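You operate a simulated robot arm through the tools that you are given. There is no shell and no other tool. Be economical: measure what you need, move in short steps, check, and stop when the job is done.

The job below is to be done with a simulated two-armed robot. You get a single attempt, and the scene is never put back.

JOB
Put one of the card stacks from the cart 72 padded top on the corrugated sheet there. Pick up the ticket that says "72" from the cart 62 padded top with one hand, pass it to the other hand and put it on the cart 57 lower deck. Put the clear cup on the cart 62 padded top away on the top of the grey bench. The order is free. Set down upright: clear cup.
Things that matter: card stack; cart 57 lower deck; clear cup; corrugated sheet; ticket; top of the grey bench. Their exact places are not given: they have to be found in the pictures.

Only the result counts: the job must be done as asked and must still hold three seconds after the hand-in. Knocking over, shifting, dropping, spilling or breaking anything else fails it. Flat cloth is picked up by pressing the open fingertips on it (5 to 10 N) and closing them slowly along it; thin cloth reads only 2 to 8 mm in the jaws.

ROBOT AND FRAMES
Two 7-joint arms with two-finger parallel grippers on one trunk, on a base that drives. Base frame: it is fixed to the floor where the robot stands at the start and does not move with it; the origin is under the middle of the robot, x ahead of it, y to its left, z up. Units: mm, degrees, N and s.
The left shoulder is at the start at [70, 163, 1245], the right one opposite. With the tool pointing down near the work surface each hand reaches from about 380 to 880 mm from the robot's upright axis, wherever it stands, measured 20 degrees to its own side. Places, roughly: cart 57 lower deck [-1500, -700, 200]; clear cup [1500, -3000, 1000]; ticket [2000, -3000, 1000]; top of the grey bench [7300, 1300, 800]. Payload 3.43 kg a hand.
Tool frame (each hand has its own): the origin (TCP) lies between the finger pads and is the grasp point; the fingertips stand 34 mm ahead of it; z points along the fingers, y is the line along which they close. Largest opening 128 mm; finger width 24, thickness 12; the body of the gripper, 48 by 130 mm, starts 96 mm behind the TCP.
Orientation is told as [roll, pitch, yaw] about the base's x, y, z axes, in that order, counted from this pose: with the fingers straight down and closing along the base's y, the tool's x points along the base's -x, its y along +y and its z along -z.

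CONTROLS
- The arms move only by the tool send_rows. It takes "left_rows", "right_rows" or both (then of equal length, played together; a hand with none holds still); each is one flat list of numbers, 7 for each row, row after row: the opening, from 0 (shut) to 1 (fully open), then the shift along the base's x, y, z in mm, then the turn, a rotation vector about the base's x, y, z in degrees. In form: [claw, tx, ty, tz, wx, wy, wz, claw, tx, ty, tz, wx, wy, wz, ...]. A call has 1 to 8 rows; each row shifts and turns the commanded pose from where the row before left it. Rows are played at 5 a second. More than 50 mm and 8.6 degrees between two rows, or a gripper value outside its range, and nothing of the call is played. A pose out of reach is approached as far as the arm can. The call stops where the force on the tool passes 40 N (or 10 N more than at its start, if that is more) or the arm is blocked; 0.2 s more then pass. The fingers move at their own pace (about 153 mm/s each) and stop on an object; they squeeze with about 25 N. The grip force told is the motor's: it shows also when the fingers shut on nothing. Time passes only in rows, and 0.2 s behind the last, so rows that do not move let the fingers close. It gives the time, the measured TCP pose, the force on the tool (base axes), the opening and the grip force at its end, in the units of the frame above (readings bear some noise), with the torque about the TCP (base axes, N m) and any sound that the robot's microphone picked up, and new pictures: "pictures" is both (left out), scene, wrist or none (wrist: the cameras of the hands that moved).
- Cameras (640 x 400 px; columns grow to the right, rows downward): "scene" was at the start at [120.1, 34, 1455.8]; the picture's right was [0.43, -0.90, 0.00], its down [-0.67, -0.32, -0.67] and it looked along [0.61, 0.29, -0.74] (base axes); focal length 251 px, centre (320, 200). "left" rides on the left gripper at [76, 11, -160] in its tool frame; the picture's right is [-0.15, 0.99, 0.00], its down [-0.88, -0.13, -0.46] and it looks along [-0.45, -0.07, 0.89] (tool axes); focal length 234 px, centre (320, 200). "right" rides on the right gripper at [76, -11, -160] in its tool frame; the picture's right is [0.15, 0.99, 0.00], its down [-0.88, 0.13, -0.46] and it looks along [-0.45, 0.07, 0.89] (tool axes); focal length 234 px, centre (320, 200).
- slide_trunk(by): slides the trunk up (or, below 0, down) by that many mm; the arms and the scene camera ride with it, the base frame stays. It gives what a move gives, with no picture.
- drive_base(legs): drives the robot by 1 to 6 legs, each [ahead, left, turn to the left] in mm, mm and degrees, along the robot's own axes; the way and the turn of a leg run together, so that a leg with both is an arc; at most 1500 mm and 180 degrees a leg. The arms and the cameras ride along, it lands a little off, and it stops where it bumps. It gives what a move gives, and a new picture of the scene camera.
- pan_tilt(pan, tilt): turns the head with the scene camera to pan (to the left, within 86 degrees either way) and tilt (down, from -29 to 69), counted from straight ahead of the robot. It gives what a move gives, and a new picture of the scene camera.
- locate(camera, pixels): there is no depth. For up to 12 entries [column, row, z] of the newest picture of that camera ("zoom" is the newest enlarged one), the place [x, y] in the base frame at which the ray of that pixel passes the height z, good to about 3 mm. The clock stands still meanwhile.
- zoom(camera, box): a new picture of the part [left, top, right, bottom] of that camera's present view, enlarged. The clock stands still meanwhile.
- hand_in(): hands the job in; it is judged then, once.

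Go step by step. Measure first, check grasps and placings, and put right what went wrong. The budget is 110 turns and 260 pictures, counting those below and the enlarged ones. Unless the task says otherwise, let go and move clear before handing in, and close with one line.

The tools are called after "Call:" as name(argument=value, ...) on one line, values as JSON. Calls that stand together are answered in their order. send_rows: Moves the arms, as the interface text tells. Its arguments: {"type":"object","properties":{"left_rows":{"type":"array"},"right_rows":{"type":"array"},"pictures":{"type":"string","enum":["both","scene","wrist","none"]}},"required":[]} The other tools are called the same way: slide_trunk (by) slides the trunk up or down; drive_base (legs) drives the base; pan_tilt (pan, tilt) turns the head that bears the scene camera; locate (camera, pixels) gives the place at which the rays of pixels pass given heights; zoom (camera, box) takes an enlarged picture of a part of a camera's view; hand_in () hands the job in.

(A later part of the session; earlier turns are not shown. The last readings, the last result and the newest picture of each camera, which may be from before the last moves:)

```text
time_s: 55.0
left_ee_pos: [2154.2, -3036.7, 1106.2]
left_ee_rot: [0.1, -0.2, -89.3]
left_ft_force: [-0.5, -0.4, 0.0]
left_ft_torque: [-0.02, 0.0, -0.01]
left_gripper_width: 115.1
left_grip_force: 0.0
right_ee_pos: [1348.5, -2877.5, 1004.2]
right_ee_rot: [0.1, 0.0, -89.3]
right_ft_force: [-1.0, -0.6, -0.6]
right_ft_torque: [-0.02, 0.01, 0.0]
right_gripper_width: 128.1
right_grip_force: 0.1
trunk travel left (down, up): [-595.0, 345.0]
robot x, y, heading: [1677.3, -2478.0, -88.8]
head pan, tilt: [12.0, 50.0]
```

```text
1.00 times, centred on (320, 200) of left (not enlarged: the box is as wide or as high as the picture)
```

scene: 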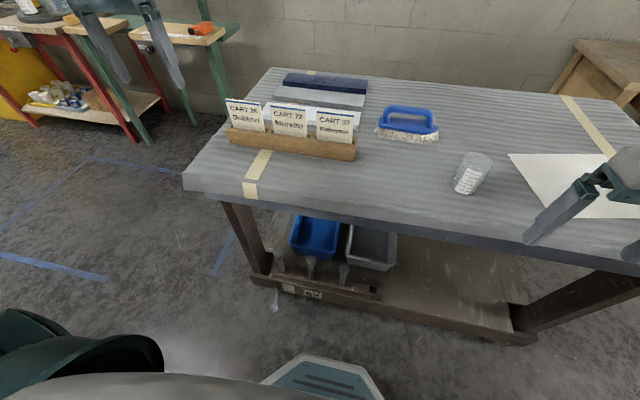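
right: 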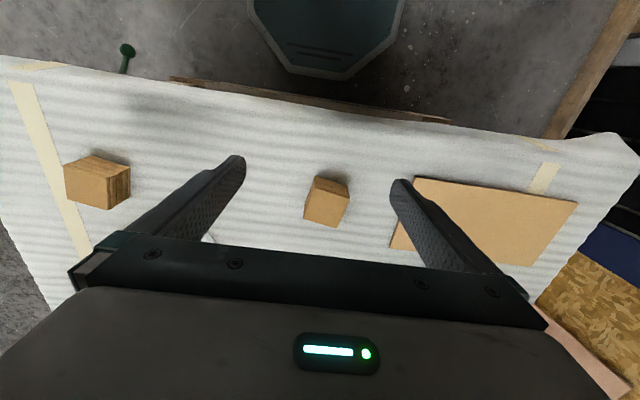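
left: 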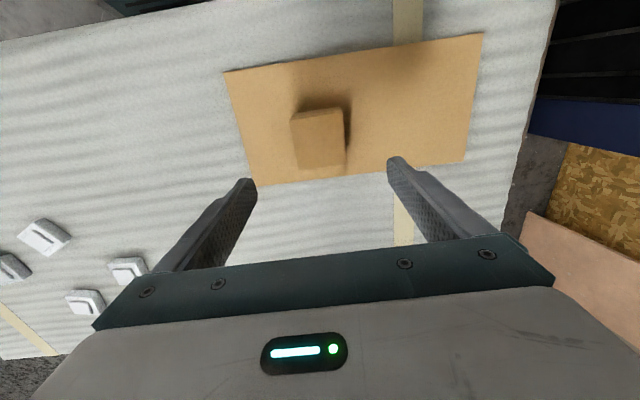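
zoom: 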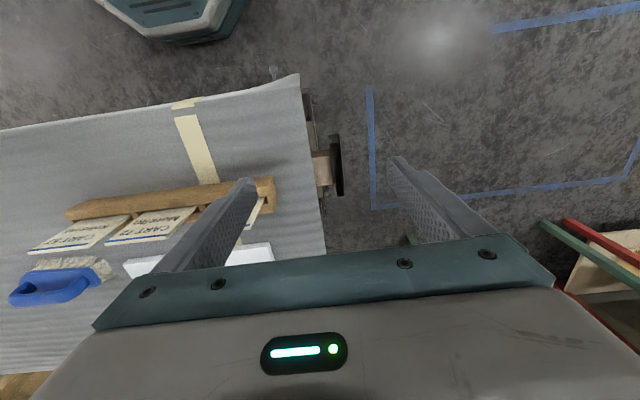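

Call:
zoom(camera="left", box=[20, 170, 276, 330])

Call:
locate(camera="scene", pixels=[[270.2, 105.2, 960], [270.2, 105.2, 980], [270.2, 105.2, 1000], [305.5, 110.5, 960], [305.5, 110.5, 980], [305.5, 110.5, 1000], [272.5, 132.6, 900], [272.5, 132.6, 920], [307, 137.5, 900], [307, 137.5, 920], [354, 161, 876], [226, 143, 876]])

```text
2.50 times, centred on (148, 250) of left
```

zoom: 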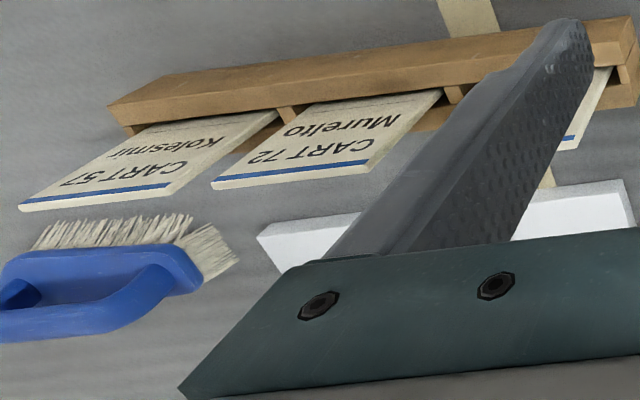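

```text
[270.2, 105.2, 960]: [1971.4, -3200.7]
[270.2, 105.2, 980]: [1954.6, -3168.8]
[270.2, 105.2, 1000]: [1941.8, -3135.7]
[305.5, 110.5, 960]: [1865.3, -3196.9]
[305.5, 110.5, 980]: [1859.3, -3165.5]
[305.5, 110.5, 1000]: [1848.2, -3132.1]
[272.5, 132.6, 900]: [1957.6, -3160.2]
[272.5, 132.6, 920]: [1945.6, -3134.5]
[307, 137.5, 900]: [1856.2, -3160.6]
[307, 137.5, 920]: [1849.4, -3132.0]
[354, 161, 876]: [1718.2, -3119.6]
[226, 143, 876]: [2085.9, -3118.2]
```

Call:
locate(camera="zoom", pixels=[[212, 185, 960], [212, 185, 980], [212, 185, 1000], [366, 173, 960], [366, 173, 980], [366, 173, 1000], [300, 103, 900], [300, 103, 920], [444, 90, 900], [444, 90, 920], [106, 105, 920], [634, 17, 920]])

```text
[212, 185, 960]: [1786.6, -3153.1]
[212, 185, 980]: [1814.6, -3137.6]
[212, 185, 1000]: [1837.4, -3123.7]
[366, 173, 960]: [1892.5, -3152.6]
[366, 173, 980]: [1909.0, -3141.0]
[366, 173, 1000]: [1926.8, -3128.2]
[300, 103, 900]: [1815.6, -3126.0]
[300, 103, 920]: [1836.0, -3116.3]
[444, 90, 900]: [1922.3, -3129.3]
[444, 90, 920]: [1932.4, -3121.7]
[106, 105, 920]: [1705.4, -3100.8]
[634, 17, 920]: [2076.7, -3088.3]
```

Ticket 72 is vertical at y≈-3124, x 1843–1937, z about 928–1004, and the card's plane faces the robot. I'll turn the left hand by -90° so it closes along y with its camera outward, and the right by +90°.

Call:
send_rows(left_rows=[0.6, -22, -8, 3, 0, 0, -8.2, 0.6, -22, -8, 3, 0, 0, -8.2, 0.6, -22, -8, 3, 0, 0, -8.2, 0.6, -22, -8, 3, 0, 0, -8.2, 0.6, -22, -8, 3, 0, 0, -8.2, 0.6, -22, -8, 3, 0, 0, -8.2, 0.6, -22, -8, 0, 0, 0, -8.2, 0.6, -22, -8, 0, 0, 0, -8.2], right_rows=[1, 0, 0, 15, 0, 0, 8.2, 1, 0, 0, 15, 0, 0, 8.2, 1, 0, 0, 15, 0, 0, 8.2, 1, 0, 0, 15, 0, 0, 8.2, 1, 0, 0, 15, 0, 0, 8.2, 1, 0, 0, 15, 0, 0, 8.2, 1, 0, 0, 15, 0, 0, 8.2, 1, 0, 0, 15, 0, 0, 8.2], pictures="none")

Call:
send_rows(left_rows=[0.6, -21, -8, 0, 0, 0, -8.3, 0.6, -21, -8, 0, 0, 0, -8.3, 0.6, -21, -8, 0, 0, 0, -8], right_rows=[1, 0, 0, 0, 0, 0, 8.2, 1, 0, 0, 0, 0, 0, 8.2, 1, 0, 0, 0, 0, 0, 8], pictures="both")

```text
time_s: 56.8
left_ee_pos: [1977.2, -3104.6, 1122.7]
left_ee_rot: [0.0, -0.2, -155.1]
left_ft_force: [0.0, -0.6, -0.1]
left_ft_torque: [0.01, -0.02, -0.02]
left_gripper_width: 76.9
left_grip_force: 0.0
right_ee_pos: [1354.8, -2874.4, 1122.6]
right_ee_rot: [0.2, 0.0, -23.6]
right_ft_force: [0.5, 0.1, 0.1]
right_ft_torque: [-0.01, 0.01, -0.03]
right_gripper_width: 128.0
right_grip_force: 0.1
right hand out of reach, approached as far as the arm can: row 8
trunk travel left (down, up): [-595.0, 345.0]
robot x, y, heading: [1675.6, -2476.5, -89.0]
head pan, tilt: [12.0, 50.0]
```

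```text
time_s: 57.6
left_ee_pos: [1916.7, -3128.4, 1123.5]
left_ee_rot: [-0.2, -0.3, -179.5]
left_ft_force: [0.9, -0.2, -0.2]
left_ft_torque: [0.05, -0.01, 0.01]
left_gripper_width: 76.7
left_grip_force: 0.1
right_ee_pos: [1425.9, -2823.4, 1106.9]
right_ee_rot: [0.3, 0.0, 0.9]
right_ft_force: [0.0, -0.3, -1.3]
right_ft_torque: [0.07, 0.04, 0.0]
right_gripper_width: 128.1
right_grip_force: 0.1
right hand out of reach, approached as far as the arm can: row 1, 2, 3
trunk travel left (down, up): [-595.0, 345.0]
robot x, y, heading: [1674.5, -2477.5, -89.1]
head pan, tilt: [12.0, 50.0]
```

scene: 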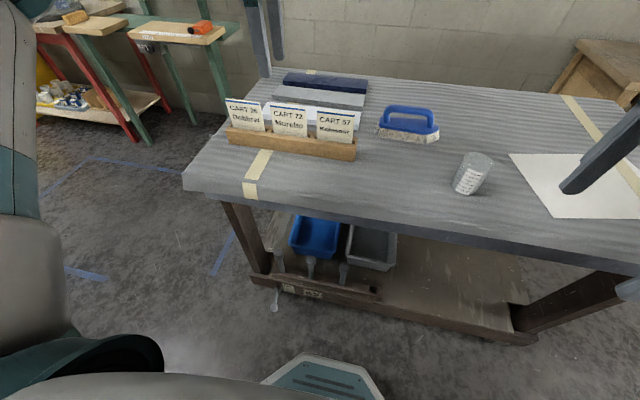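
right: 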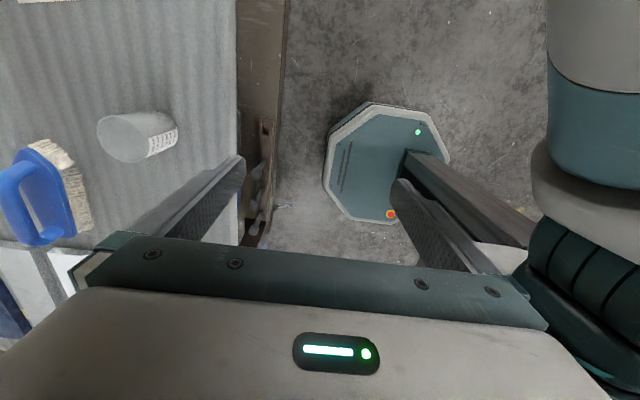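
left: 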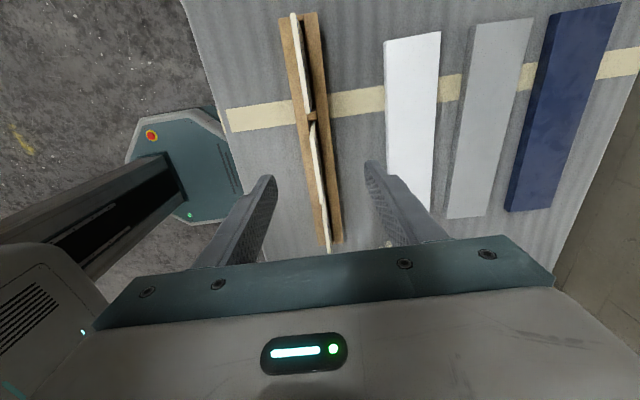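

The left hand is over the ticket's left half. Measuring the card edge in the left view, (311,122)–(327,250).

Call:
zoom(camera="left", box=[240, 100, 400, 260])

Call:
locate(camera="left", pixels=[[311, 122, 1004], [327, 252, 1004], [293, 13, 1004], [312, 113, 1004], [311, 122, 995], [327, 252, 995]])

```text
2.50 times, centred on (320, 180) of left
```

zoom: 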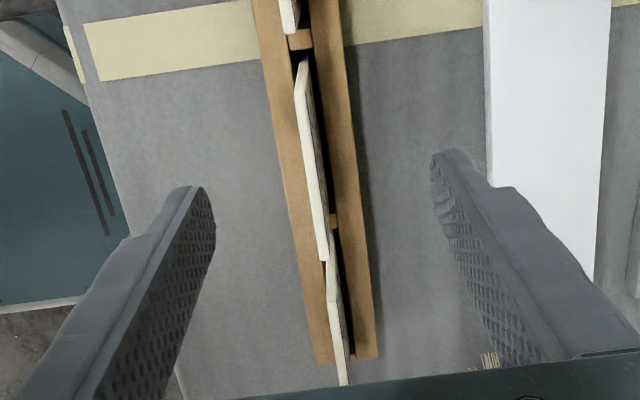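

```text
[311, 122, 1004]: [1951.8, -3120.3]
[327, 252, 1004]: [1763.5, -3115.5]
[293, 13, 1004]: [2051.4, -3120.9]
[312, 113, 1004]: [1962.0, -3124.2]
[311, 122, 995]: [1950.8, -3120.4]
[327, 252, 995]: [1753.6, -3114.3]
```

Call:
locate(camera="zoom", pixels=[[298, 64, 1004], [306, 62, 1004], [318, 260, 1004], [326, 260, 1004], [312, 160, 1004], [334, 240, 1004]])

```text
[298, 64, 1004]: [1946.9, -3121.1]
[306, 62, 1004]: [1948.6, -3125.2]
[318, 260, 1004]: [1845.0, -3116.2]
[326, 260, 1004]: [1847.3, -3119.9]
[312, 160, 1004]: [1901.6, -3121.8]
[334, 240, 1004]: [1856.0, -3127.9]
```

Call:
send_rows(left_rows=[0.6, 1, 7, -30, 0, 0, 0, 0.6, 1, 0, -30, 0, 0, 0, 0.6, 0, 0, -30, 0, 0, 0, 0.6, 0, 0, -36, 0, 0, 0, 0.6, 0, 0, 0, 0, 0, 0], pictures="both")

```text
time_s: 58.8
left_ee_pos: [1917.7, -3119.0, 998.9]
left_ee_rot: [0.1, -0.3, -179.5]
left_ft_force: [0.5, -0.5, 0.3]
left_ft_torque: [-0.02, -0.05, 0.01]
left_gripper_width: 76.8
left_grip_force: 0.2
right_ee_pos: [1424.4, -2819.6, 1106.7]
right_ee_rot: [0.2, 0.1, 0.7]
right_ft_force: [-0.2, 0.1, 0.4]
right_ft_torque: [-0.04, 0.02, -0.01]
right_gripper_width: 128.1
right_grip_force: 0.0
trunk travel left (down, up): [-595.0, 345.0]
robot x, y, heading: [1678.8, -2478.4, -89.1]
head pan, tilt: [12.0, 50.0]
```

scene: 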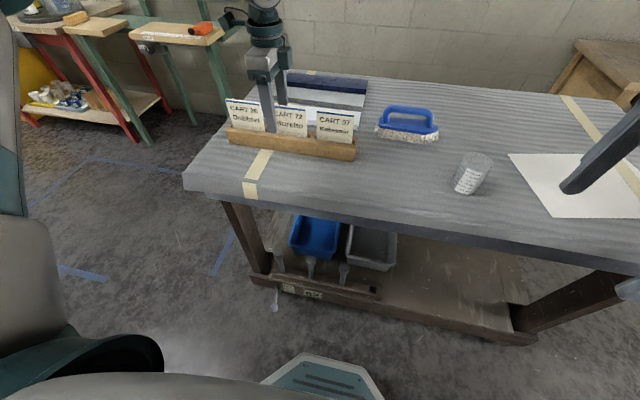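
left: 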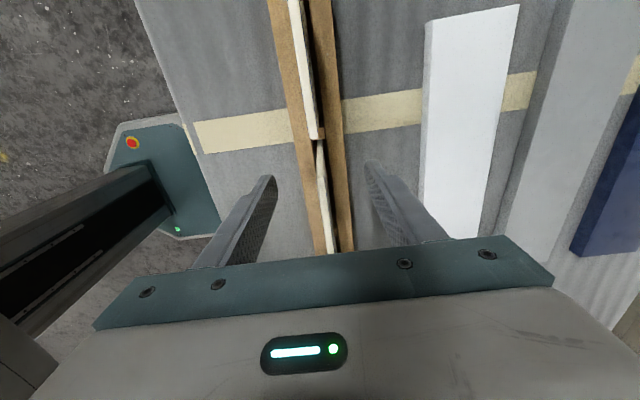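

The card is centred between the fingers. Closing slowly.

Call:
send_rows(left_rows=[0.35, 0, -1, 0, 0, 0, 0, 0.22, 0, 0, 0, 0, 0, 0, 0.14, 0, 0, 0, 0, 0, 0, 0.1, 0, 0, 0, 0, 0, 0], pictures="wrist")

Call:
zoom(camera="left", box=[240, 120, 400, 260])

```text
time_s: 59.8
left_ee_pos: [1918.8, -3119.6, 998.1]
left_ee_rot: [0.0, -0.3, -179.5]
left_ft_force: [-1.0, 0.0, 0.2]
left_ft_torque: [-0.02, 0.02, -0.03]
left_gripper_width: 12.7
left_grip_force: 0.1
right_ee_pos: [1424.6, -2821.0, 1106.6]
right_ee_rot: [0.1, 0.0, 0.4]
right_ft_force: [0.2, 0.2, 0.2]
right_ft_torque: [-0.01, -0.01, -0.02]
right_gripper_width: 128.2
right_grip_force: 0.1
trunk travel left (down, up): [-595.0, 345.0]
robot x, y, heading: [1678.1, -2473.6, -89.2]
head pan, tilt: [12.0, 50.0]
```

left: 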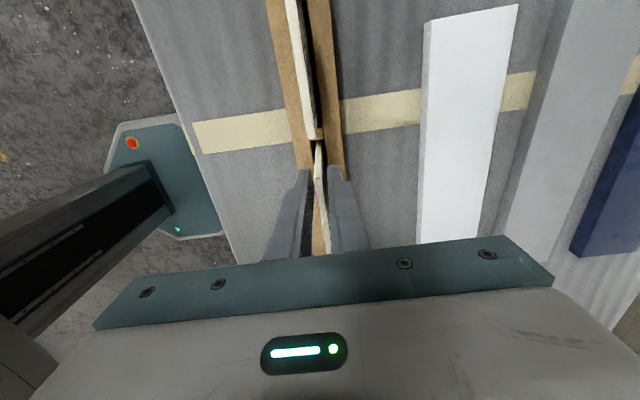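

```text
2.86 times, centred on (320, 190) of left
```

zoom: 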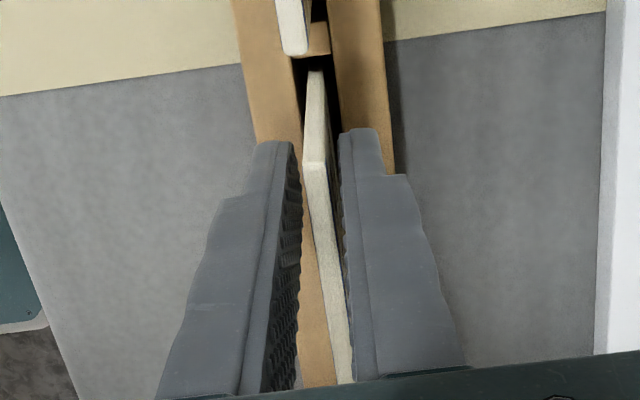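

Call:
send_rows(left_rows=[0.06, 0, -1, 0, 0, 0, 0, 0.03, 0, 0, 0, 0, 0, 0, 0, 0, 0, 0, 0, 0, 0, 0, 0, 0, 0, 0, 0, 0], pictures="wrist")

```text
time_s: 60.8
left_ee_pos: [1917.8, -3121.4, 998.9]
left_ee_rot: [0.0, -0.3, -179.4]
left_ft_force: [0.4, 0.5, 0.7]
left_ft_torque: [0.02, 0.04, 0.03]
left_gripper_width: 5.4
left_grip_force: 24.9
right_ee_pos: [1423.4, -2822.0, 1106.5]
right_ee_rot: [0.1, 0.0, 0.8]
right_ft_force: [-0.3, 0.7, -0.2]
right_ft_torque: [-0.02, 0.01, -0.01]
right_gripper_width: 128.0
right_grip_force: 0.0
trunk travel left (down, up): [-595.0, 345.0]
robot x, y, heading: [1681.0, -2474.6, -88.9]
head pan, tilt: [12.0, 50.0]
```

left: 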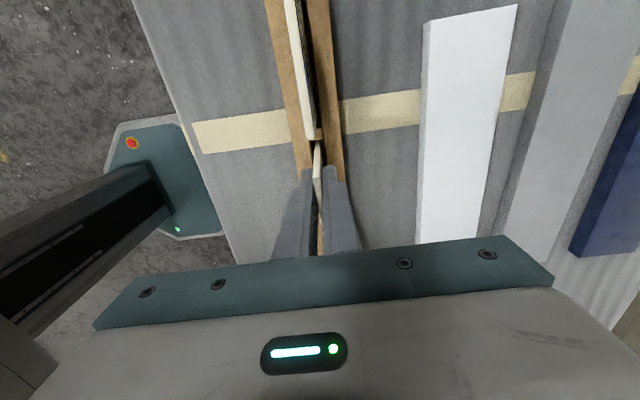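

Gripped at 5.4 mm. Lifting straight up in small steps while watching the force.

Call:
send_rows(left_rows=[0, 0, 0, 12, 0, 0, 0, 0, 0, 0, 20, 0, 0, 0, 0, 0, 0, 30, 0, 0, 0, 0, 0, 0, 40, 0, 0, 0, 0, 0, 0, 40, 0, 0, 0], pictures="both")

```text
time_s: 62.0
left_ee_pos: [1918.9, -3123.6, 1140.8]
left_ee_rot: [-0.1, -0.3, -179.4]
left_ft_force: [0.5, 0.6, -0.1]
left_ft_torque: [0.04, -0.01, 0.01]
left_gripper_width: 5.3
left_grip_force: 24.9
right_ee_pos: [1423.3, -2822.2, 1107.3]
right_ee_rot: [0.0, 0.1, 0.6]
right_ft_force: [-0.2, 0.1, -0.3]
right_ft_torque: [0.04, 0.01, -0.01]
right_gripper_width: 128.2
right_grip_force: 0.1
trunk travel left (down, up): [-595.0, 345.0]
robot x, y, heading: [1674.8, -2477.6, -89.2]
head pan, tilt: [12.0, 50.0]
```

scene: 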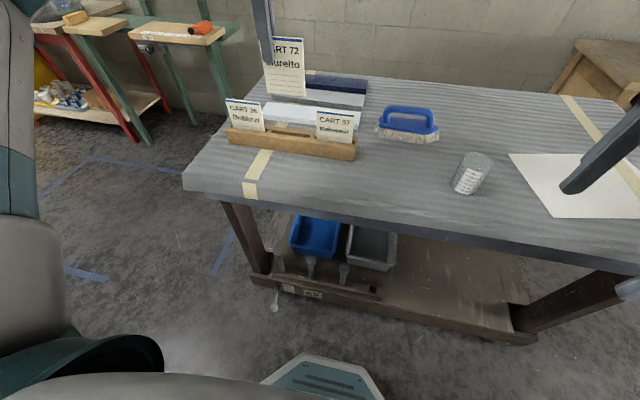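
left: 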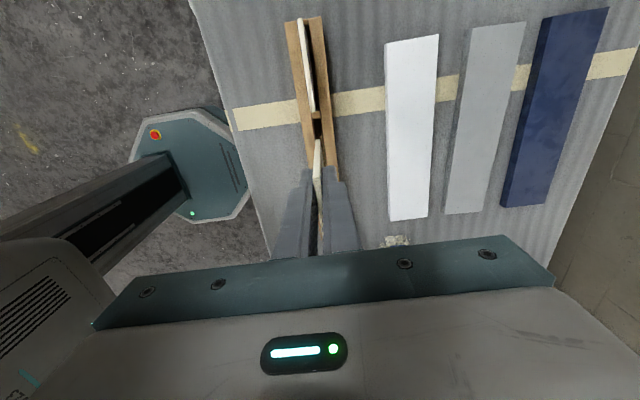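

Ticket is out cleanly. I'll move the left hand toward the centre and tilt it 30° so the ticket's right side is exposed for the right hand.

Call:
send_rows(left_rows=[0, -40, 11, 8, 0, 7.5, 0, 0, -46, 14, 8, 0, 7.5, 0, 0, -46, 14, 8, 0, 7.5, 0, 0, -46, 14, 6, 0, 7.5, 0], pictures="none")

Call:
send_rows(right_rows=[1, 20, -31, 21, 0, -3.75, 0, 1, 20, -31, 21, 0, -3.75, 0, 1, 20, -31, 21, 0, -3.75, 0, 1, 20, -31, 21, 0, -3.75, 0, 1, 20, -31, 21, 0, -3.75, 0, 0.6, 20, -31, 21, 0, -3.75, 0, 0.6, 20, -31, 21, 0, -3.75, 0, 0.6, 20, -31, 21, 0, -3.75, 0], pictures="wrist")

Call:
pan_tilt(pan=0, tilt=25)

```text
time_s: 63.0
left_ee_pos: [1745.9, -3067.7, 1168.6]
left_ee_rot: [-0.3, -30.3, -179.4]
left_ft_force: [0.8, -0.9, 0.1]
left_ft_torque: [0.01, -0.01, 0.01]
left_gripper_width: 5.3
left_grip_force: 24.9
left hand out of reach, approached as far as the arm can: row 4
right_ee_pos: [1423.8, -2820.7, 1107.4]
right_ee_rot: [0.2, 0.0, 0.8]
right_ft_force: [0.2, -0.2, 0.0]
right_ft_torque: [0.01, 0.03, 0.02]
right_gripper_width: 128.0
right_grip_force: 0.1
trunk travel left (down, up): [-595.0, 345.0]
robot x, y, heading: [1677.8, -2474.9, -89.3]
head pan, tilt: [12.0, 50.0]
```

```text
time_s: 64.8
left_ee_pos: [1749.0, -3068.7, 1168.5]
left_ee_rot: [-0.3, -30.5, -179.4]
left_ft_force: [0.0, -0.2, -1.1]
left_ft_torque: [-0.01, -0.02, 0.01]
left_gripper_width: 5.3
left_grip_force: 25.2
right_ee_pos: [1642.2, -2951.7, 1254.3]
right_ee_rot: [-0.2, -30.1, 0.6]
right_ft_force: [0.3, -0.4, 0.8]
right_ft_torque: [0.02, 0.0, 0.01]
right_gripper_width: 76.8
right_grip_force: 0.0
right hand out of reach, approached as far as the arm can: row 1, 2, 3, 4, 5, 6, 7, 8
trunk travel left (down, up): [-595.0, 345.0]
robot x, y, heading: [1676.3, -2478.3, -89.2]
head pan, tilt: [12.0, 50.0]
```

right: 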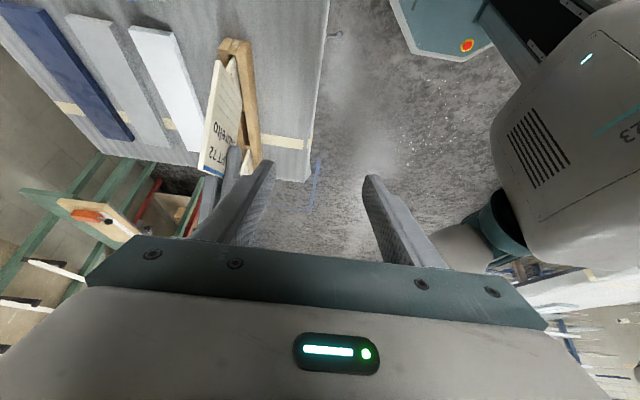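

```text
time_s: 65.7
left_ee_pos: [1747.2, -3068.3, 1166.6]
left_ee_rot: [-0.4, -30.3, -179.4]
left_ft_force: [-0.1, 0.5, -0.1]
left_ft_torque: [-0.01, 0.01, -0.01]
left_gripper_width: 5.0
left_grip_force: 25.5
right_ee_pos: [1640.4, -2951.3, 1254.4]
right_ee_rot: [-0.3, -30.0, 0.6]
right_ft_force: [-0.8, -0.3, -0.4]
right_ft_torque: [-0.03, 0.03, 0.01]
right_gripper_width: 76.9
right_grip_force: 0.1
trunk travel left (down, up): [-595.0, 345.0]
robot x, y, heading: [1677.4, -2476.8, -89.3]
head pan, tilt: [0.0, 25.0]
```

scene: 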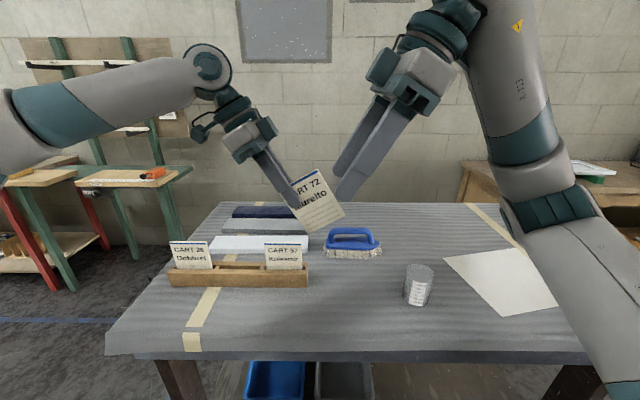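

The scene shows the ticket well presented. I'll check whether the right hand can move further ahead at this orientation.

Call:
send_rows(right_rows=[0.6, -20, -35, 5, 0, 0, 0, 0.6, -10, -40, 5, 0, 0, 0, 0.6, 0, -42, 0, 0, 0, 0], pictures="wrist")

```text
time_s: 66.5
left_ee_pos: [1748.0, -3068.6, 1166.6]
left_ee_rot: [-0.3, -30.4, -179.4]
left_ft_force: [0.4, 0.3, -0.4]
left_ft_torque: [0.03, 0.0, -0.05]
left_gripper_width: 5.3
left_grip_force: 24.6
right_ee_pos: [1642.4, -2952.9, 1250.8]
right_ee_rot: [-0.2, -30.1, 0.5]
right_ft_force: [-0.1, 0.2, 0.2]
right_ft_torque: [0.01, 0.01, 0.0]
right_gripper_width: 76.8
right_grip_force: 0.0
right hand out of reach, approached as far as the arm can: row 1, 2, 3
trunk travel left (down, up): [-595.0, 345.0]
robot x, y, heading: [1679.4, -2472.8, -89.1]
head pan, tilt: [0.0, 25.0]
```

right: 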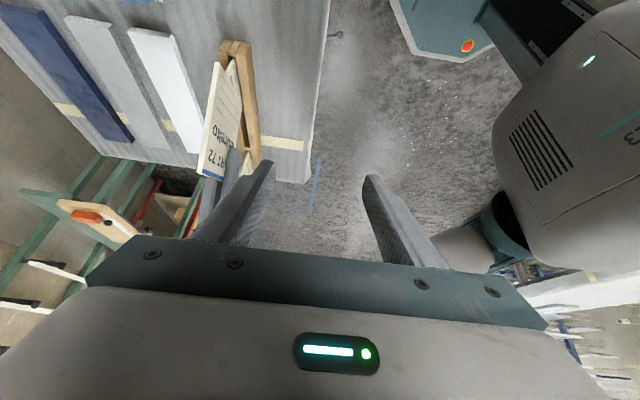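

The right arm is stuck in an awkward elbow pose. I'll unwind it, move it further out and ahead (mirroring the path that worked for the left), and turn again there.

Call:
send_rows(right_rows=[0.6, -45, 10, 0, 0, 7.5, 0, 0.6, -45, 0, 0, 0, 7.5, 0, 0.6, -45, 0, 0, 0, 7.5, 0, 0.6, -45, 0, 0, 0, 7.5, -4, 0.6, -35, 0, 0, 0, 0, -8.5, 0.6, -35, 0, 0, 0, 0, -8.5, 0.6, -30, 0, 0, 0, 0, -8.5, 0.6, -20, 0, 0, 0, 0, -8.5], pictures="none")

Call:
send_rows(right_rows=[0.6, -10, -10, 0, 0, 0, -8.5, 0.6, -10, -20, 0, 0, 0, -8.5, 0.6, -5, -30, 0, 0, 0, -8.5, 0.6, 0, -35, 0, 0, 0, -8.5, 0.6, 0, -35, 0, 0, 0, -8.5, 0.6, 0, -35, 0, 0, 0, -8.5, 0.6, 0, -20, 0, 0, 0, -1], pictures="none")

```text
time_s: 68.3
left_ee_pos: [1747.1, -3067.9, 1167.2]
left_ee_rot: [-0.3, -30.3, -179.5]
left_ft_force: [-0.1, -0.3, -0.1]
left_ft_torque: [0.0, -0.03, 0.02]
left_gripper_width: 5.5
left_grip_force: 24.8
right_ee_pos: [1382.8, -2865.8, 1220.6]
right_ee_rot: [-0.1, -0.1, -37.5]
right_ft_force: [-0.9, -0.9, -0.8]
right_ft_torque: [-0.03, -0.03, 0.01]
right_gripper_width: 76.8
right_grip_force: 0.1
right hand out of reach, approached as far as the arm can: row 1, 2, 3, 4
trunk travel left (down, up): [-595.0, 345.0]
robot x, y, heading: [1678.6, -2474.8, -89.3]
head pan, tilt: [0.0, 25.0]
```

```text
time_s: 69.9
left_ee_pos: [1747.4, -3069.6, 1166.0]
left_ee_rot: [-0.3, -30.2, -179.4]
left_ft_force: [0.5, 0.3, -0.1]
left_ft_torque: [-0.02, -0.03, 0.02]
left_gripper_width: 5.5
left_grip_force: 25.1
right_ee_pos: [1356.6, -3054.5, 1224.8]
right_ee_rot: [-0.2, 0.0, -89.2]
right_ft_force: [0.4, 0.2, 0.1]
right_ft_torque: [0.03, 0.03, 0.0]
right_gripper_width: 76.7
right_grip_force: 0.1
trunk travel left (down, up): [-595.0, 345.0]
robot x, y, heading: [1679.1, -2478.2, -89.0]
head pan, tilt: [0.0, 25.0]
```

Call:
send_rows(right_rows=[0.6, -40, 0, -25, 0, 0, 0, 0.6, -40, 0, -25, 0, 0, 0, 0.6, -40, 0, -25, 0, 0, 0, 0.6, 20, -8, 0, 0, 0, 8.2, 0.6, 20, -8, 0, 0, 0, 8.2, 0.6, 20, -8, 0, 0, 0, 8.2, 0.6, 20, -8, 0, 0, 0, 8.2, 0.6, 20, -8, 0, 0, 0, 8.2], pictures="none")

Call:
send_rows(right_rows=[0.6, 20, -5, 0, 0, 0, 8.2, 0.6, 20, -5, 0, 0, 0, 8.2, 0.6, 20, -5, 0, 0, 0, 8.2, 0.6, 20, -5, 0, 0, 0, 8.2, 0.6, 20, -5, 0, 0, 0, 8.2, 0.6, 20, -5, 0, 0, 0, 8], pictures="scene")

```text
time_s: 71.7
left_ee_pos: [1747.6, -3068.9, 1167.1]
left_ee_rot: [-0.3, -30.3, -179.4]
left_ft_force: [0.1, 0.0, -0.5]
left_ft_torque: [-0.01, -0.05, -0.05]
left_gripper_width: 5.4
left_grip_force: 24.6
right_ee_pos: [1356.3, -3069.9, 1139.0]
right_ee_rot: [-0.3, 0.1, -48.3]
right_ft_force: [0.3, -0.6, 0.0]
right_ft_torque: [-0.02, 0.02, 0.0]
right_gripper_width: 76.9
right_grip_force: 0.0
right hand out of reach, approached as far as the arm can: row 8
trunk travel left (down, up): [-595.0, 345.0]
robot x, y, heading: [1678.2, -2474.9, -89.1]
head pan, tilt: [0.0, 25.0]
```

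```text
time_s: 73.1
left_ee_pos: [1748.1, -3068.2, 1166.9]
left_ee_rot: [-0.4, -30.4, -179.4]
left_ft_force: [0.1, -0.3, -0.3]
left_ft_torque: [0.04, 0.0, -0.01]
left_gripper_width: 5.3
left_grip_force: 25.1
right_ee_pos: [1587.8, -2932.3, 1102.1]
right_ee_rot: [-0.2, 0.2, 0.6]
right_ft_force: [0.1, 0.2, 0.6]
right_ft_torque: [0.02, 0.01, -0.03]
right_gripper_width: 76.7
right_grip_force: 0.1
right hand out of reach, approached as far as the arm can: row 1, 2, 3, 4, 5, 6
trunk travel left (down, up): [-595.0, 345.0]
robot x, y, heading: [1680.0, -2479.2, -89.4]
head pan, tilt: [0.0, 25.0]
```

scene: 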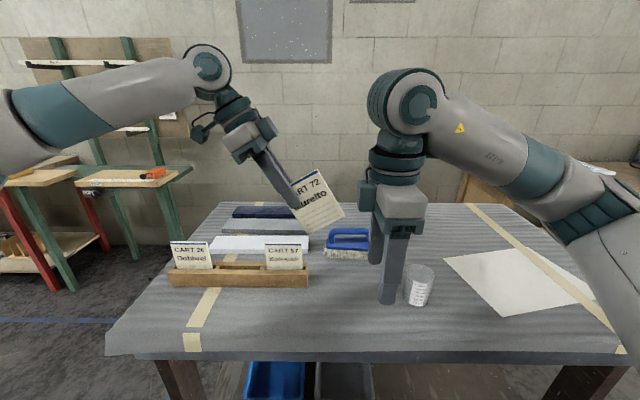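

The right wrist is limited in that turning direction. I'll turn it the other way, to yaw -180 (the gripper is symmetric), while moving it outward.

Call:
send_rows(right_rows=[0.6, -25, -5, 15, 0, 0, -8.5, 0.6, -25, -5, 15, 0, 0, -8.5, 0.6, -25, -10, 15, 0, 0, -8.5, 0.6, -25, -15, 15, 0, 0, -8.5, 0.6, -20, -15, 15, 0, 0, -8.5, 0.6, -20, -15, 15, 0, 0, -8.5, 0.6, -10, -15, 15, 0, 0, -8.5, 0.6, -10, -15, 0, 0, 0, -8.5], pictures="none")

Call:
send_rows(right_rows=[0.6, 0, -10, 0, 0, 0, -8.5, 0.6, 0, -10, 0, 0, 0, -8.5, 0.6, 0, -10, 0, 0, 0, -8.5, 0.6, 0, -10, 0, 0, 0, -8.5, 0.6, 0, 0, 0, 0, 0, -8.5, 0.6, 0, 0, 0, 0, 0, -8.5, 0.6, 0, 0, 0, 0, 0, -8.5, 0.6, 0, 0, 0, 0, 0, -8.5], pictures="none")

Call:
send_rows(right_rows=[0.6, 0, 0, 0, 0, 0, -8.5, 0.6, 0, 0, 0, 0, 0, -8.5, 0.6, 0, 0, 0, 0, 0, -8.5, 0.6, 0, 0, 0, 0, 0, -8.5, 0.6, 0, 0, 0, 0, 0, -8.5, 0.6, 0, 0, 0, 0, 0, -1.5], pictures="scene")

```text
time_s: 74.9
left_ee_pos: [1746.1, -3068.7, 1168.0]
left_ee_rot: [-0.2, -30.2, -179.4]
left_ft_force: [-0.4, -0.1, -0.5]
left_ft_torque: [0.01, 0.0, -0.01]
left_gripper_width: 5.5
left_grip_force: 24.9
right_ee_pos: [1424.9, -3028.6, 1205.6]
right_ee_rot: [-0.1, -0.1, -67.5]
right_ft_force: [-0.5, 0.3, -0.1]
right_ft_torque: [0.02, 0.02, -0.03]
right_gripper_width: 76.8
right_grip_force: 0.0
trunk travel left (down, up): [-595.0, 345.0]
robot x, y, heading: [1676.4, -2476.6, -89.0]
head pan, tilt: [0.0, 25.0]
```

```text
time_s: 76.7
left_ee_pos: [1747.3, -3068.4, 1167.8]
left_ee_rot: [-0.3, -30.2, -179.3]
left_ft_force: [0.6, 0.3, -0.4]
left_ft_torque: [-0.01, -0.04, 0.03]
left_gripper_width: 5.6
left_grip_force: 24.5
right_ee_pos: [1425.6, -3067.2, 1202.7]
right_ee_rot: [-0.2, 0.1, -135.4]
right_ft_force: [-0.1, 0.0, 1.1]
right_ft_torque: [0.01, 0.03, 0.01]
right_gripper_width: 76.6
right_grip_force: 0.0
trunk travel left (down, up): [-595.0, 345.0]
robot x, y, heading: [1677.2, -2477.6, -89.2]
head pan, tilt: [0.0, 25.0]
```

```text
time_s: 78.1
left_ee_pos: [1746.1, -3068.1, 1167.6]
left_ee_rot: [-0.3, -30.3, -179.4]
left_ft_force: [0.1, 1.0, -0.3]
left_ft_torque: [0.01, -0.03, -0.01]
left_gripper_width: 5.3
left_grip_force: 24.9
right_ee_pos: [1424.2, -3066.8, 1204.9]
right_ee_rot: [-0.2, -0.1, -179.4]
right_ft_force: [-0.4, 0.1, 0.1]
right_ft_torque: [0.0, 0.02, -0.01]
right_gripper_width: 76.8
right_grip_force: 0.0
trunk travel left (down, up): [-595.0, 345.0]
robot x, y, heading: [1676.0, -2477.1, -89.2]
head pan, tilt: [0.0, 25.0]
```

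scene: 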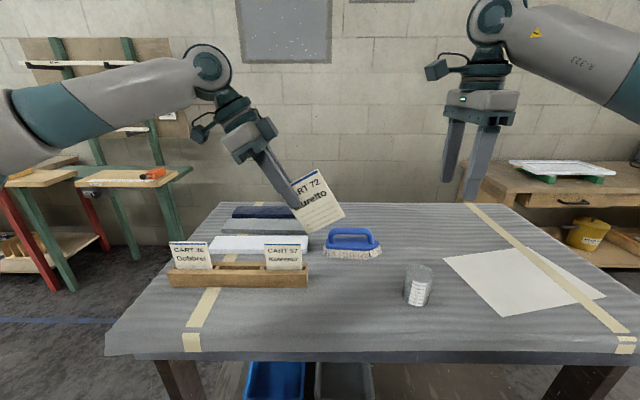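

That orientation works. Tilting the right hand by -30° and moving it to the pre-handoff pose.

Call:
send_rows(right_rows=[0.6, 34, 0, 14, 0, -6, 0, 0.6, 34, 0, 14, 0, -6, 0, 0.6, 34, 0, 14, 0, -6, 0, 0.6, 34, 0, 14, 0, -6, 0, 0.6, 34, 0, 14, 0, -6, 0], pictures="both")

```text
time_s: 79.3
left_ee_pos: [1747.8, -3068.6, 1168.0]
left_ee_rot: [-0.3, -30.4, -179.3]
left_ft_force: [0.6, -0.2, -0.4]
left_ft_torque: [-0.02, -0.01, -0.02]
left_gripper_width: 5.4
left_grip_force: 25.0
right_ee_pos: [1597.8, -3064.8, 1279.5]
right_ee_rot: [0.2, 30.1, -179.2]
right_ft_force: [-0.4, -0.2, 0.0]
right_ft_torque: [0.03, -0.01, -0.02]
right_gripper_width: 76.8
right_grip_force: 0.1
trunk travel left (down, up): [-595.0, 345.0]
robot x, y, heading: [1679.0, -2473.2, -89.1]
head pan, tilt: [0.0, 25.0]
```

scene: 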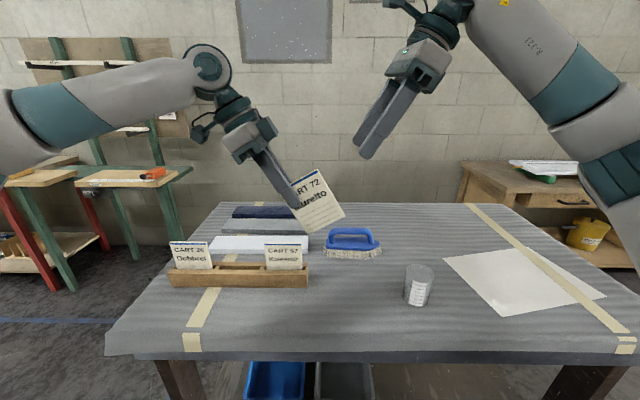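
right: 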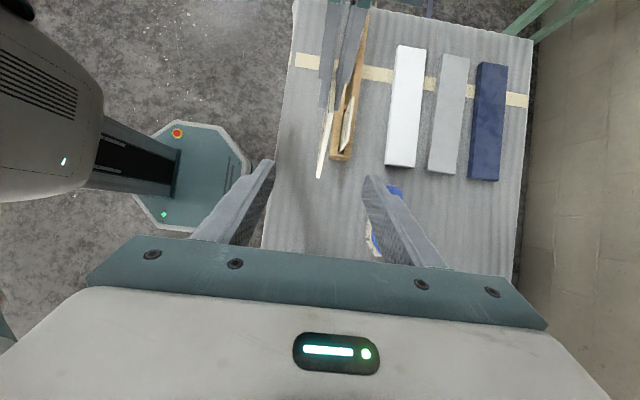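

The ticket's edge at (319,178) is between the right fingers. Advancing along the tool axis.

Call:
send_rows(right_rows=[0.6, 20, -1, -27, 0, 0, 0, 0.6, 20, -1, -27, 0, 0, 0, 0.6, 20, -1, -27, 0, 0, 0, 0.6, 18, -1, -27, 0, 0, 0, 0.6, 0, 0, 0, 0, 0, 0], pictures="both")

Call:
zoom(camera="scene", box=[220, 80, 460, 230])

```text
time_s: 80.5
left_ee_pos: [1746.7, -3067.2, 1167.2]
left_ee_rot: [-0.3, -30.3, -179.4]
left_ft_force: [-0.1, -0.3, -0.7]
left_ft_torque: [-0.02, -0.01, 0.0]
left_gripper_width: 5.4
left_grip_force: 25.3
right_ee_pos: [1675.0, -3068.7, 1166.9]
right_ee_rot: [0.4, 30.0, -179.2]
right_ft_force: [-0.1, 0.5, -0.3]
right_ft_torque: [0.0, 0.01, 0.0]
right_gripper_width: 76.8
right_grip_force: 0.1
trunk travel left (down, up): [-595.0, 345.0]
robot x, y, heading: [1676.2, -2476.3, -89.2]
head pan, tilt: [0.0, 25.0]
```

scene: 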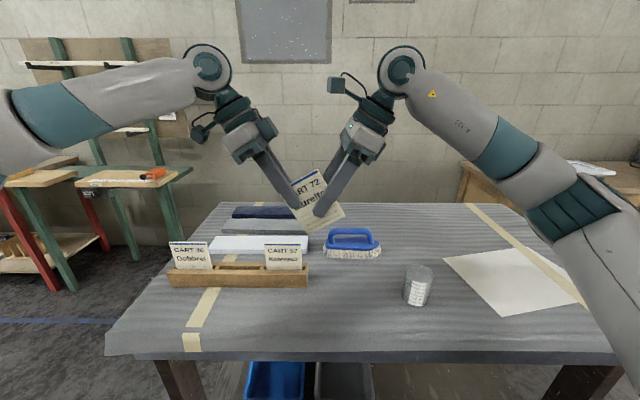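
right: 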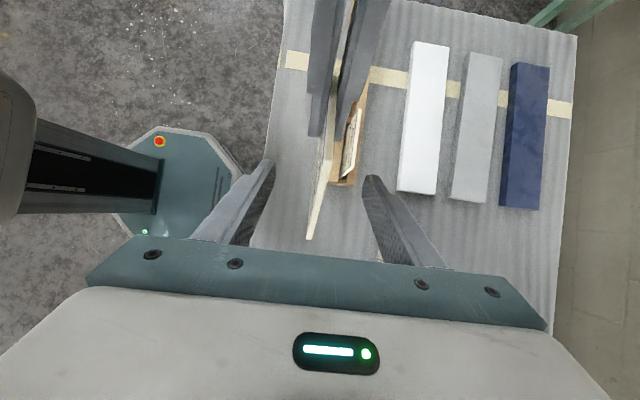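

```text
2.67 times, centred on (340, 155) of scene
```

zoom: 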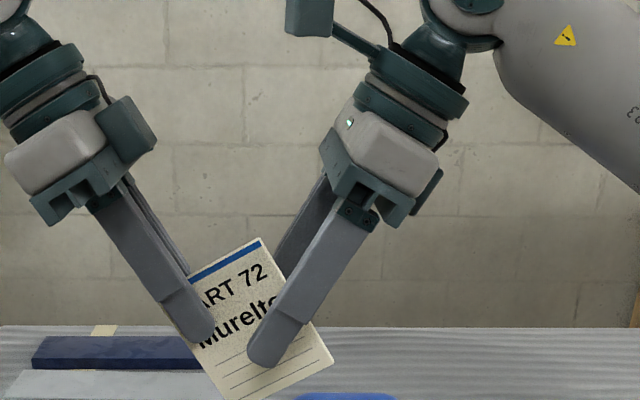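

Well overlapped. Closing the right hand most of the way first to check centring.

Call:
send_rows(right_rows=[0.35, 0, 0, 0, 0, 0, 0, 0.2, 0, 0, 0, 0, 0, 0, 0.13, 0, 0, 0, 0, 0, 0, 0.13, 0, 0, 0, 0, 0, 0], pictures="none")

Call:
zoom(camera="right", box=[240, 100, 400, 260])

```text
time_s: 81.5
left_ee_pos: [1747.4, -3068.7, 1167.1]
left_ee_rot: [-0.3, -30.3, -179.4]
left_ft_force: [-0.1, 0.0, -0.6]
left_ft_torque: [-0.02, 0.01, 0.06]
left_gripper_width: 5.4
left_grip_force: 25.4
right_ee_pos: [1675.8, -3069.9, 1166.4]
right_ee_rot: [0.1, 30.1, -179.1]
right_ft_force: [-0.1, 0.9, -0.7]
right_ft_torque: [0.07, -0.01, 0.02]
right_gripper_width: 16.4
right_grip_force: 0.1
trunk travel left (down, up): [-595.0, 345.0]
robot x, y, heading: [1674.6, -2478.2, -89.2]
head pan, tilt: [0.0, 25.0]
```

```text
2.50 times, centred on (320, 180) of right
```

zoom: 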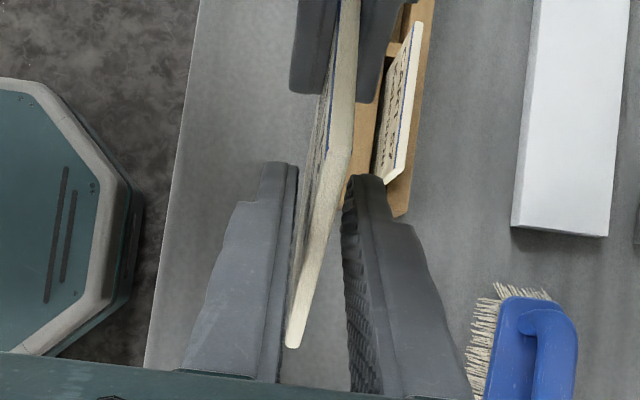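

The card is about 3 mm toward +y. Shifting +3 and closing.

Call:
send_rows(right_rows=[0.13, 0, 3, 0, 0, 0, 0, 0.09, 0, 0, 0, 0, 0, 0, 0.05, 0, 0, 0, 0, 0, 0, 0, 0, 0, 0, 0, 0, 0, 0, 0, 0, 0, 0, 0, 0], pictures="none")

```text
time_s: 82.7
left_ee_pos: [1747.6, -3068.7, 1166.4]
left_ee_rot: [-0.2, -30.2, -179.5]
left_ft_force: [0.6, 6.3, -1.9]
left_ft_torque: [-0.15, 0.02, -0.18]
left_gripper_width: 5.2
left_grip_force: 25.0
right_ee_pos: [1674.2, -3068.5, 1166.1]
right_ee_rot: [0.2, 30.0, -179.2]
right_ft_force: [-0.4, -6.5, 0.3]
right_ft_torque: [0.15, -0.05, -0.3]
right_gripper_width: 5.5
right_grip_force: 25.3
trunk travel left (down, up): [-595.0, 345.0]
robot x, y, heading: [1680.6, -2475.7, -89.0]
head pan, tilt: [0.0, 25.0]
```

Both hands hold it. I'll open the left hand and retreat along its axis.

Call:
send_rows(left_rows=[0.1, 0, 0, 0, 0, 0, 0, 0.3, 0, 0, 0, 0, 0, 0, 0.4, 0, 0, 0, 0, 0, 0, 0.4, 15, 0, 26, 0, 0, 0, 0.4, 20, 0, 35, 0, 0, 0, 0.4, 25, 0, 40, 0, 0, 0, 0.4, 40, 0, 20, 0, 0, 0], pictures="scene")

Call:
zoom(camera="scene", box=[220, 80, 460, 230])

```text
time_s: 84.3
left_ee_pos: [1845.5, -3066.4, 1293.4]
left_ee_rot: [-0.2, -30.4, -179.6]
left_ft_force: [0.5, 0.6, 0.0]
left_ft_torque: [-0.04, 0.02, 0.02]
left_gripper_width: 51.3
left_grip_force: 0.1
right_ee_pos: [1674.9, -3066.9, 1166.9]
right_ee_rot: [0.2, 29.9, -179.0]
right_ft_force: [0.6, 0.4, 1.0]
right_ft_torque: [-0.01, 0.06, -0.05]
right_gripper_width: 5.2
right_grip_force: 25.0
trunk travel left (down, up): [-595.0, 345.0]
robot x, y, heading: [1676.9, -2476.0, -89.1]
head pan, tilt: [0.0, 25.0]
```

scene: 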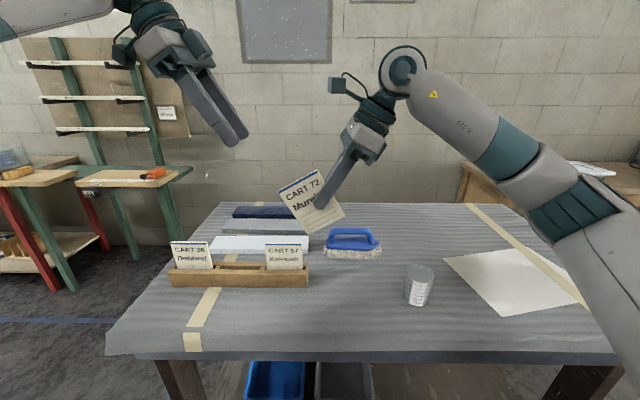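

```text
2.67 times, centred on (340, 155) of scene
```

zoom: 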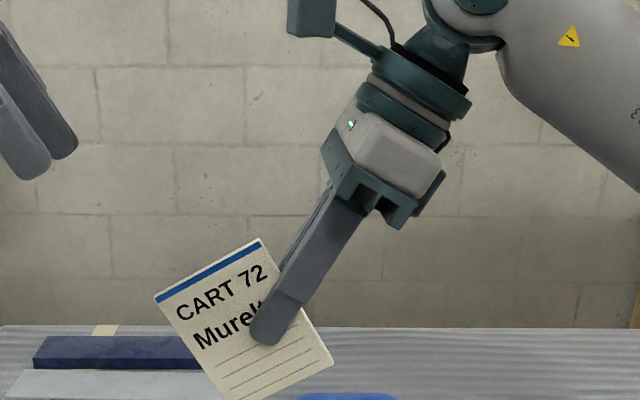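

The ticket is with the right hand. Swinging the right hand out to the right and turning the left hand back to natural, ready for the cup.

Call:
send_rows(left_rows=[0.6, 20, 0, 0, 0, -7.5, 0, 0.6, 20, 0, 0, 0, -7.5, 0, 0.6, 20, 0, 0, 0, -7.5, 0, 0.6, 20, 0, 0, 0, -7.5, 0, 0.6, 10, 10, 0, 0, 0, 8.4, 1, 10, 10, 0, 0, 0, 8.4, 1, 10, 10, 0, 0, 0, 8.4, 1, 10, 10, 0, 0, 0, 8.4], right_rows=[0, -35, 5, 15, 0, 0, 0, 0, -35, 5, 15, 0, 0, 0, 0, -35, 5, 15, 0, 0, 0, 0, -35, 5, 15, 0, 0, 0, 0, -35, 5, 15, 0, 7.5, 0, 0, -35, 5, 15, 0, 7.5, 0, 0, -35, 5, 15, 0, 7.5, 0, 0, -35, 5, 15, 0, 7.5, 0], pictures="none")

Call:
send_rows(left_rows=[1, 0, 10, -10, 0, 0, 8.4, 1, 0, 10, -10, 0, 0, 8.4, 1, 0, 0, -10, 0, 0, 8.4, 1, 0, 0, -10, 0, 0, 8.4, 1, 0, 0, -10, 0, 0, 8.4, 1, 0, 0, -10, 0, 0, 8.4, 1, 0, 0, -10, 0, 0, 6], right_rows=[0, -20, 0, 10, 0, 0, 8, 0, -20, 0, 10, 0, 0, 8, 0, -20, 0, 10, 0, 0, 8, 0, -20, 0, 10, 0, 0, 8, 0, -20, 0, 0, 0, 0, 8, 0, -20, 0, 0, 0, 0, 8, 0, 0, 0, 0, 0, 0, 8], pictures="scene")

```text
time_s: 86.1
left_ee_pos: [1977.4, -3013.2, 1284.8]
left_ee_rot: [0.0, -0.4, -145.8]
left_ft_force: [0.8, 0.4, 0.0]
left_ft_torque: [-0.07, 0.03, 0.0]
left_gripper_width: 127.7
left_grip_force: 0.1
left hand out of reach, approached as far as the arm can: row 2, 3, 4
right_ee_pos: [1395.3, -3026.6, 1287.6]
right_ee_rot: [0.1, 0.0, -179.1]
right_ft_force: [0.2, -0.2, -0.2]
right_ft_torque: [-0.01, 0.04, -0.01]
right_gripper_width: 5.0
right_grip_force: 24.8
trunk travel left (down, up): [-595.0, 345.0]
robot x, y, heading: [1677.8, -2473.9, -89.4]
head pan, tilt: [0.0, 25.0]
```

```text
time_s: 87.7
left_ee_pos: [1979.1, -2997.2, 1212.2]
left_ee_rot: [-0.1, -0.2, -89.4]
left_ft_force: [-0.6, -0.1, 0.2]
left_ft_torque: [-0.02, 0.0, 0.01]
left_gripper_width: 128.0
left_grip_force: 0.0
right_ee_pos: [1272.9, -3025.7, 1326.3]
right_ee_rot: [-0.2, 0.0, -123.2]
right_ft_force: [0.5, -0.2, -0.4]
right_ft_torque: [-0.01, 0.04, 0.02]
right_gripper_width: 5.3
right_grip_force: 25.3
trunk travel left (down, up): [-595.0, 345.0]
robot x, y, heading: [1678.2, -2477.2, -89.2]
head pan, tilt: [0.0, 25.0]
```

scene: 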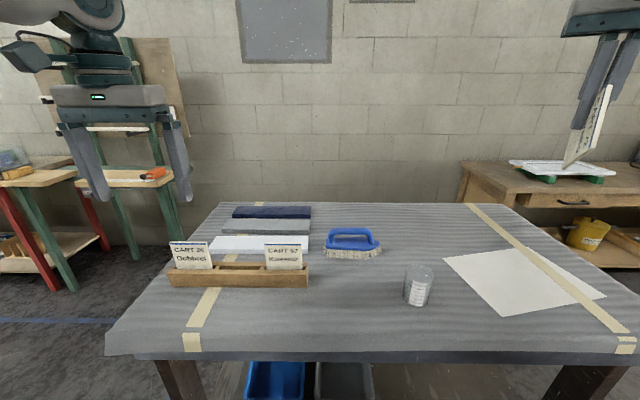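

Call:
drive_base(legs=[[0, -445, 0]])

Call:
pan_tilt(pan=15, tilt=50)

Call:
zoom(camera="left", box=[0, 0, 640, 400])

```text
time_s: 90.4
left_ee_pos: [1540.7, -3002.8, 1212.6]
left_ee_rot: [-0.2, -0.3, -89.4]
left_ft_force: [-0.1, -0.1, 0.2]
left_ft_torque: [0.0, 0.01, -0.03]
left_gripper_width: 128.0
left_grip_force: 0.0
right_ee_pos: [835.2, -3033.1, 1326.4]
right_ee_rot: [-0.2, 0.0, -123.1]
right_ft_force: [-0.6, 0.7, -0.5]
right_ft_torque: [-0.06, 0.04, -0.01]
right_gripper_width: 4.9
right_grip_force: 24.9
trunk travel left (down, up): [-595.0, 345.0]
robot x, y, heading: [1237.9, -2480.5, -88.9]
head pan, tilt: [0.0, 25.0]
```

scene: 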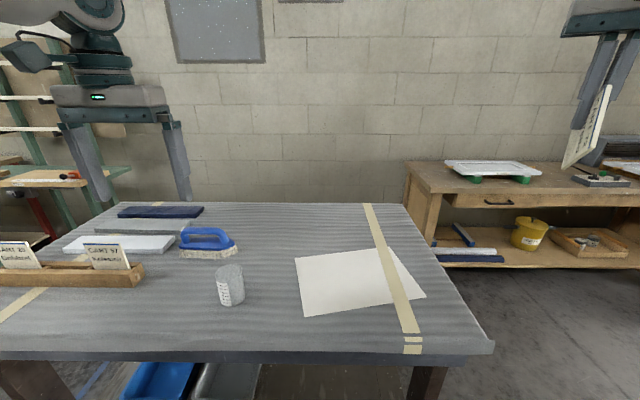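

```text
time_s: 91.3
left_ee_pos: [1540.2, -3002.7, 1212.5]
left_ee_rot: [-0.1, -0.3, -89.4]
left_ft_force: [-0.9, -0.3, -0.3]
left_ft_torque: [0.02, 0.01, 0.02]
left_gripper_width: 128.2
left_grip_force: 0.1
right_ee_pos: [834.2, -3033.1, 1326.4]
right_ee_rot: [-0.2, 0.1, -123.2]
right_ft_force: [-0.4, -0.5, -0.7]
right_ft_torque: [-0.05, 0.02, 0.02]
right_gripper_width: 5.0
right_grip_force: 25.0
trunk travel left (down, up): [-595.0, 345.0]
robot x, y, heading: [1237.7, -2480.5, -89.2]
head pan, tilt: [15.0, 50.0]
```

scene: 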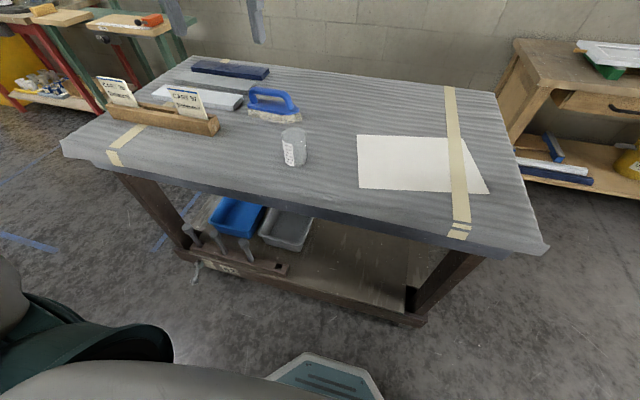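

```text
1.00 times, centred on (320, 200) of left (not enlarged: the box is as wide or as high as the picture)
```

zoom: 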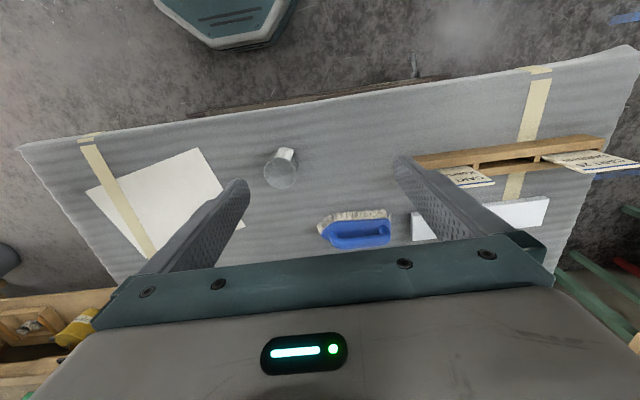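

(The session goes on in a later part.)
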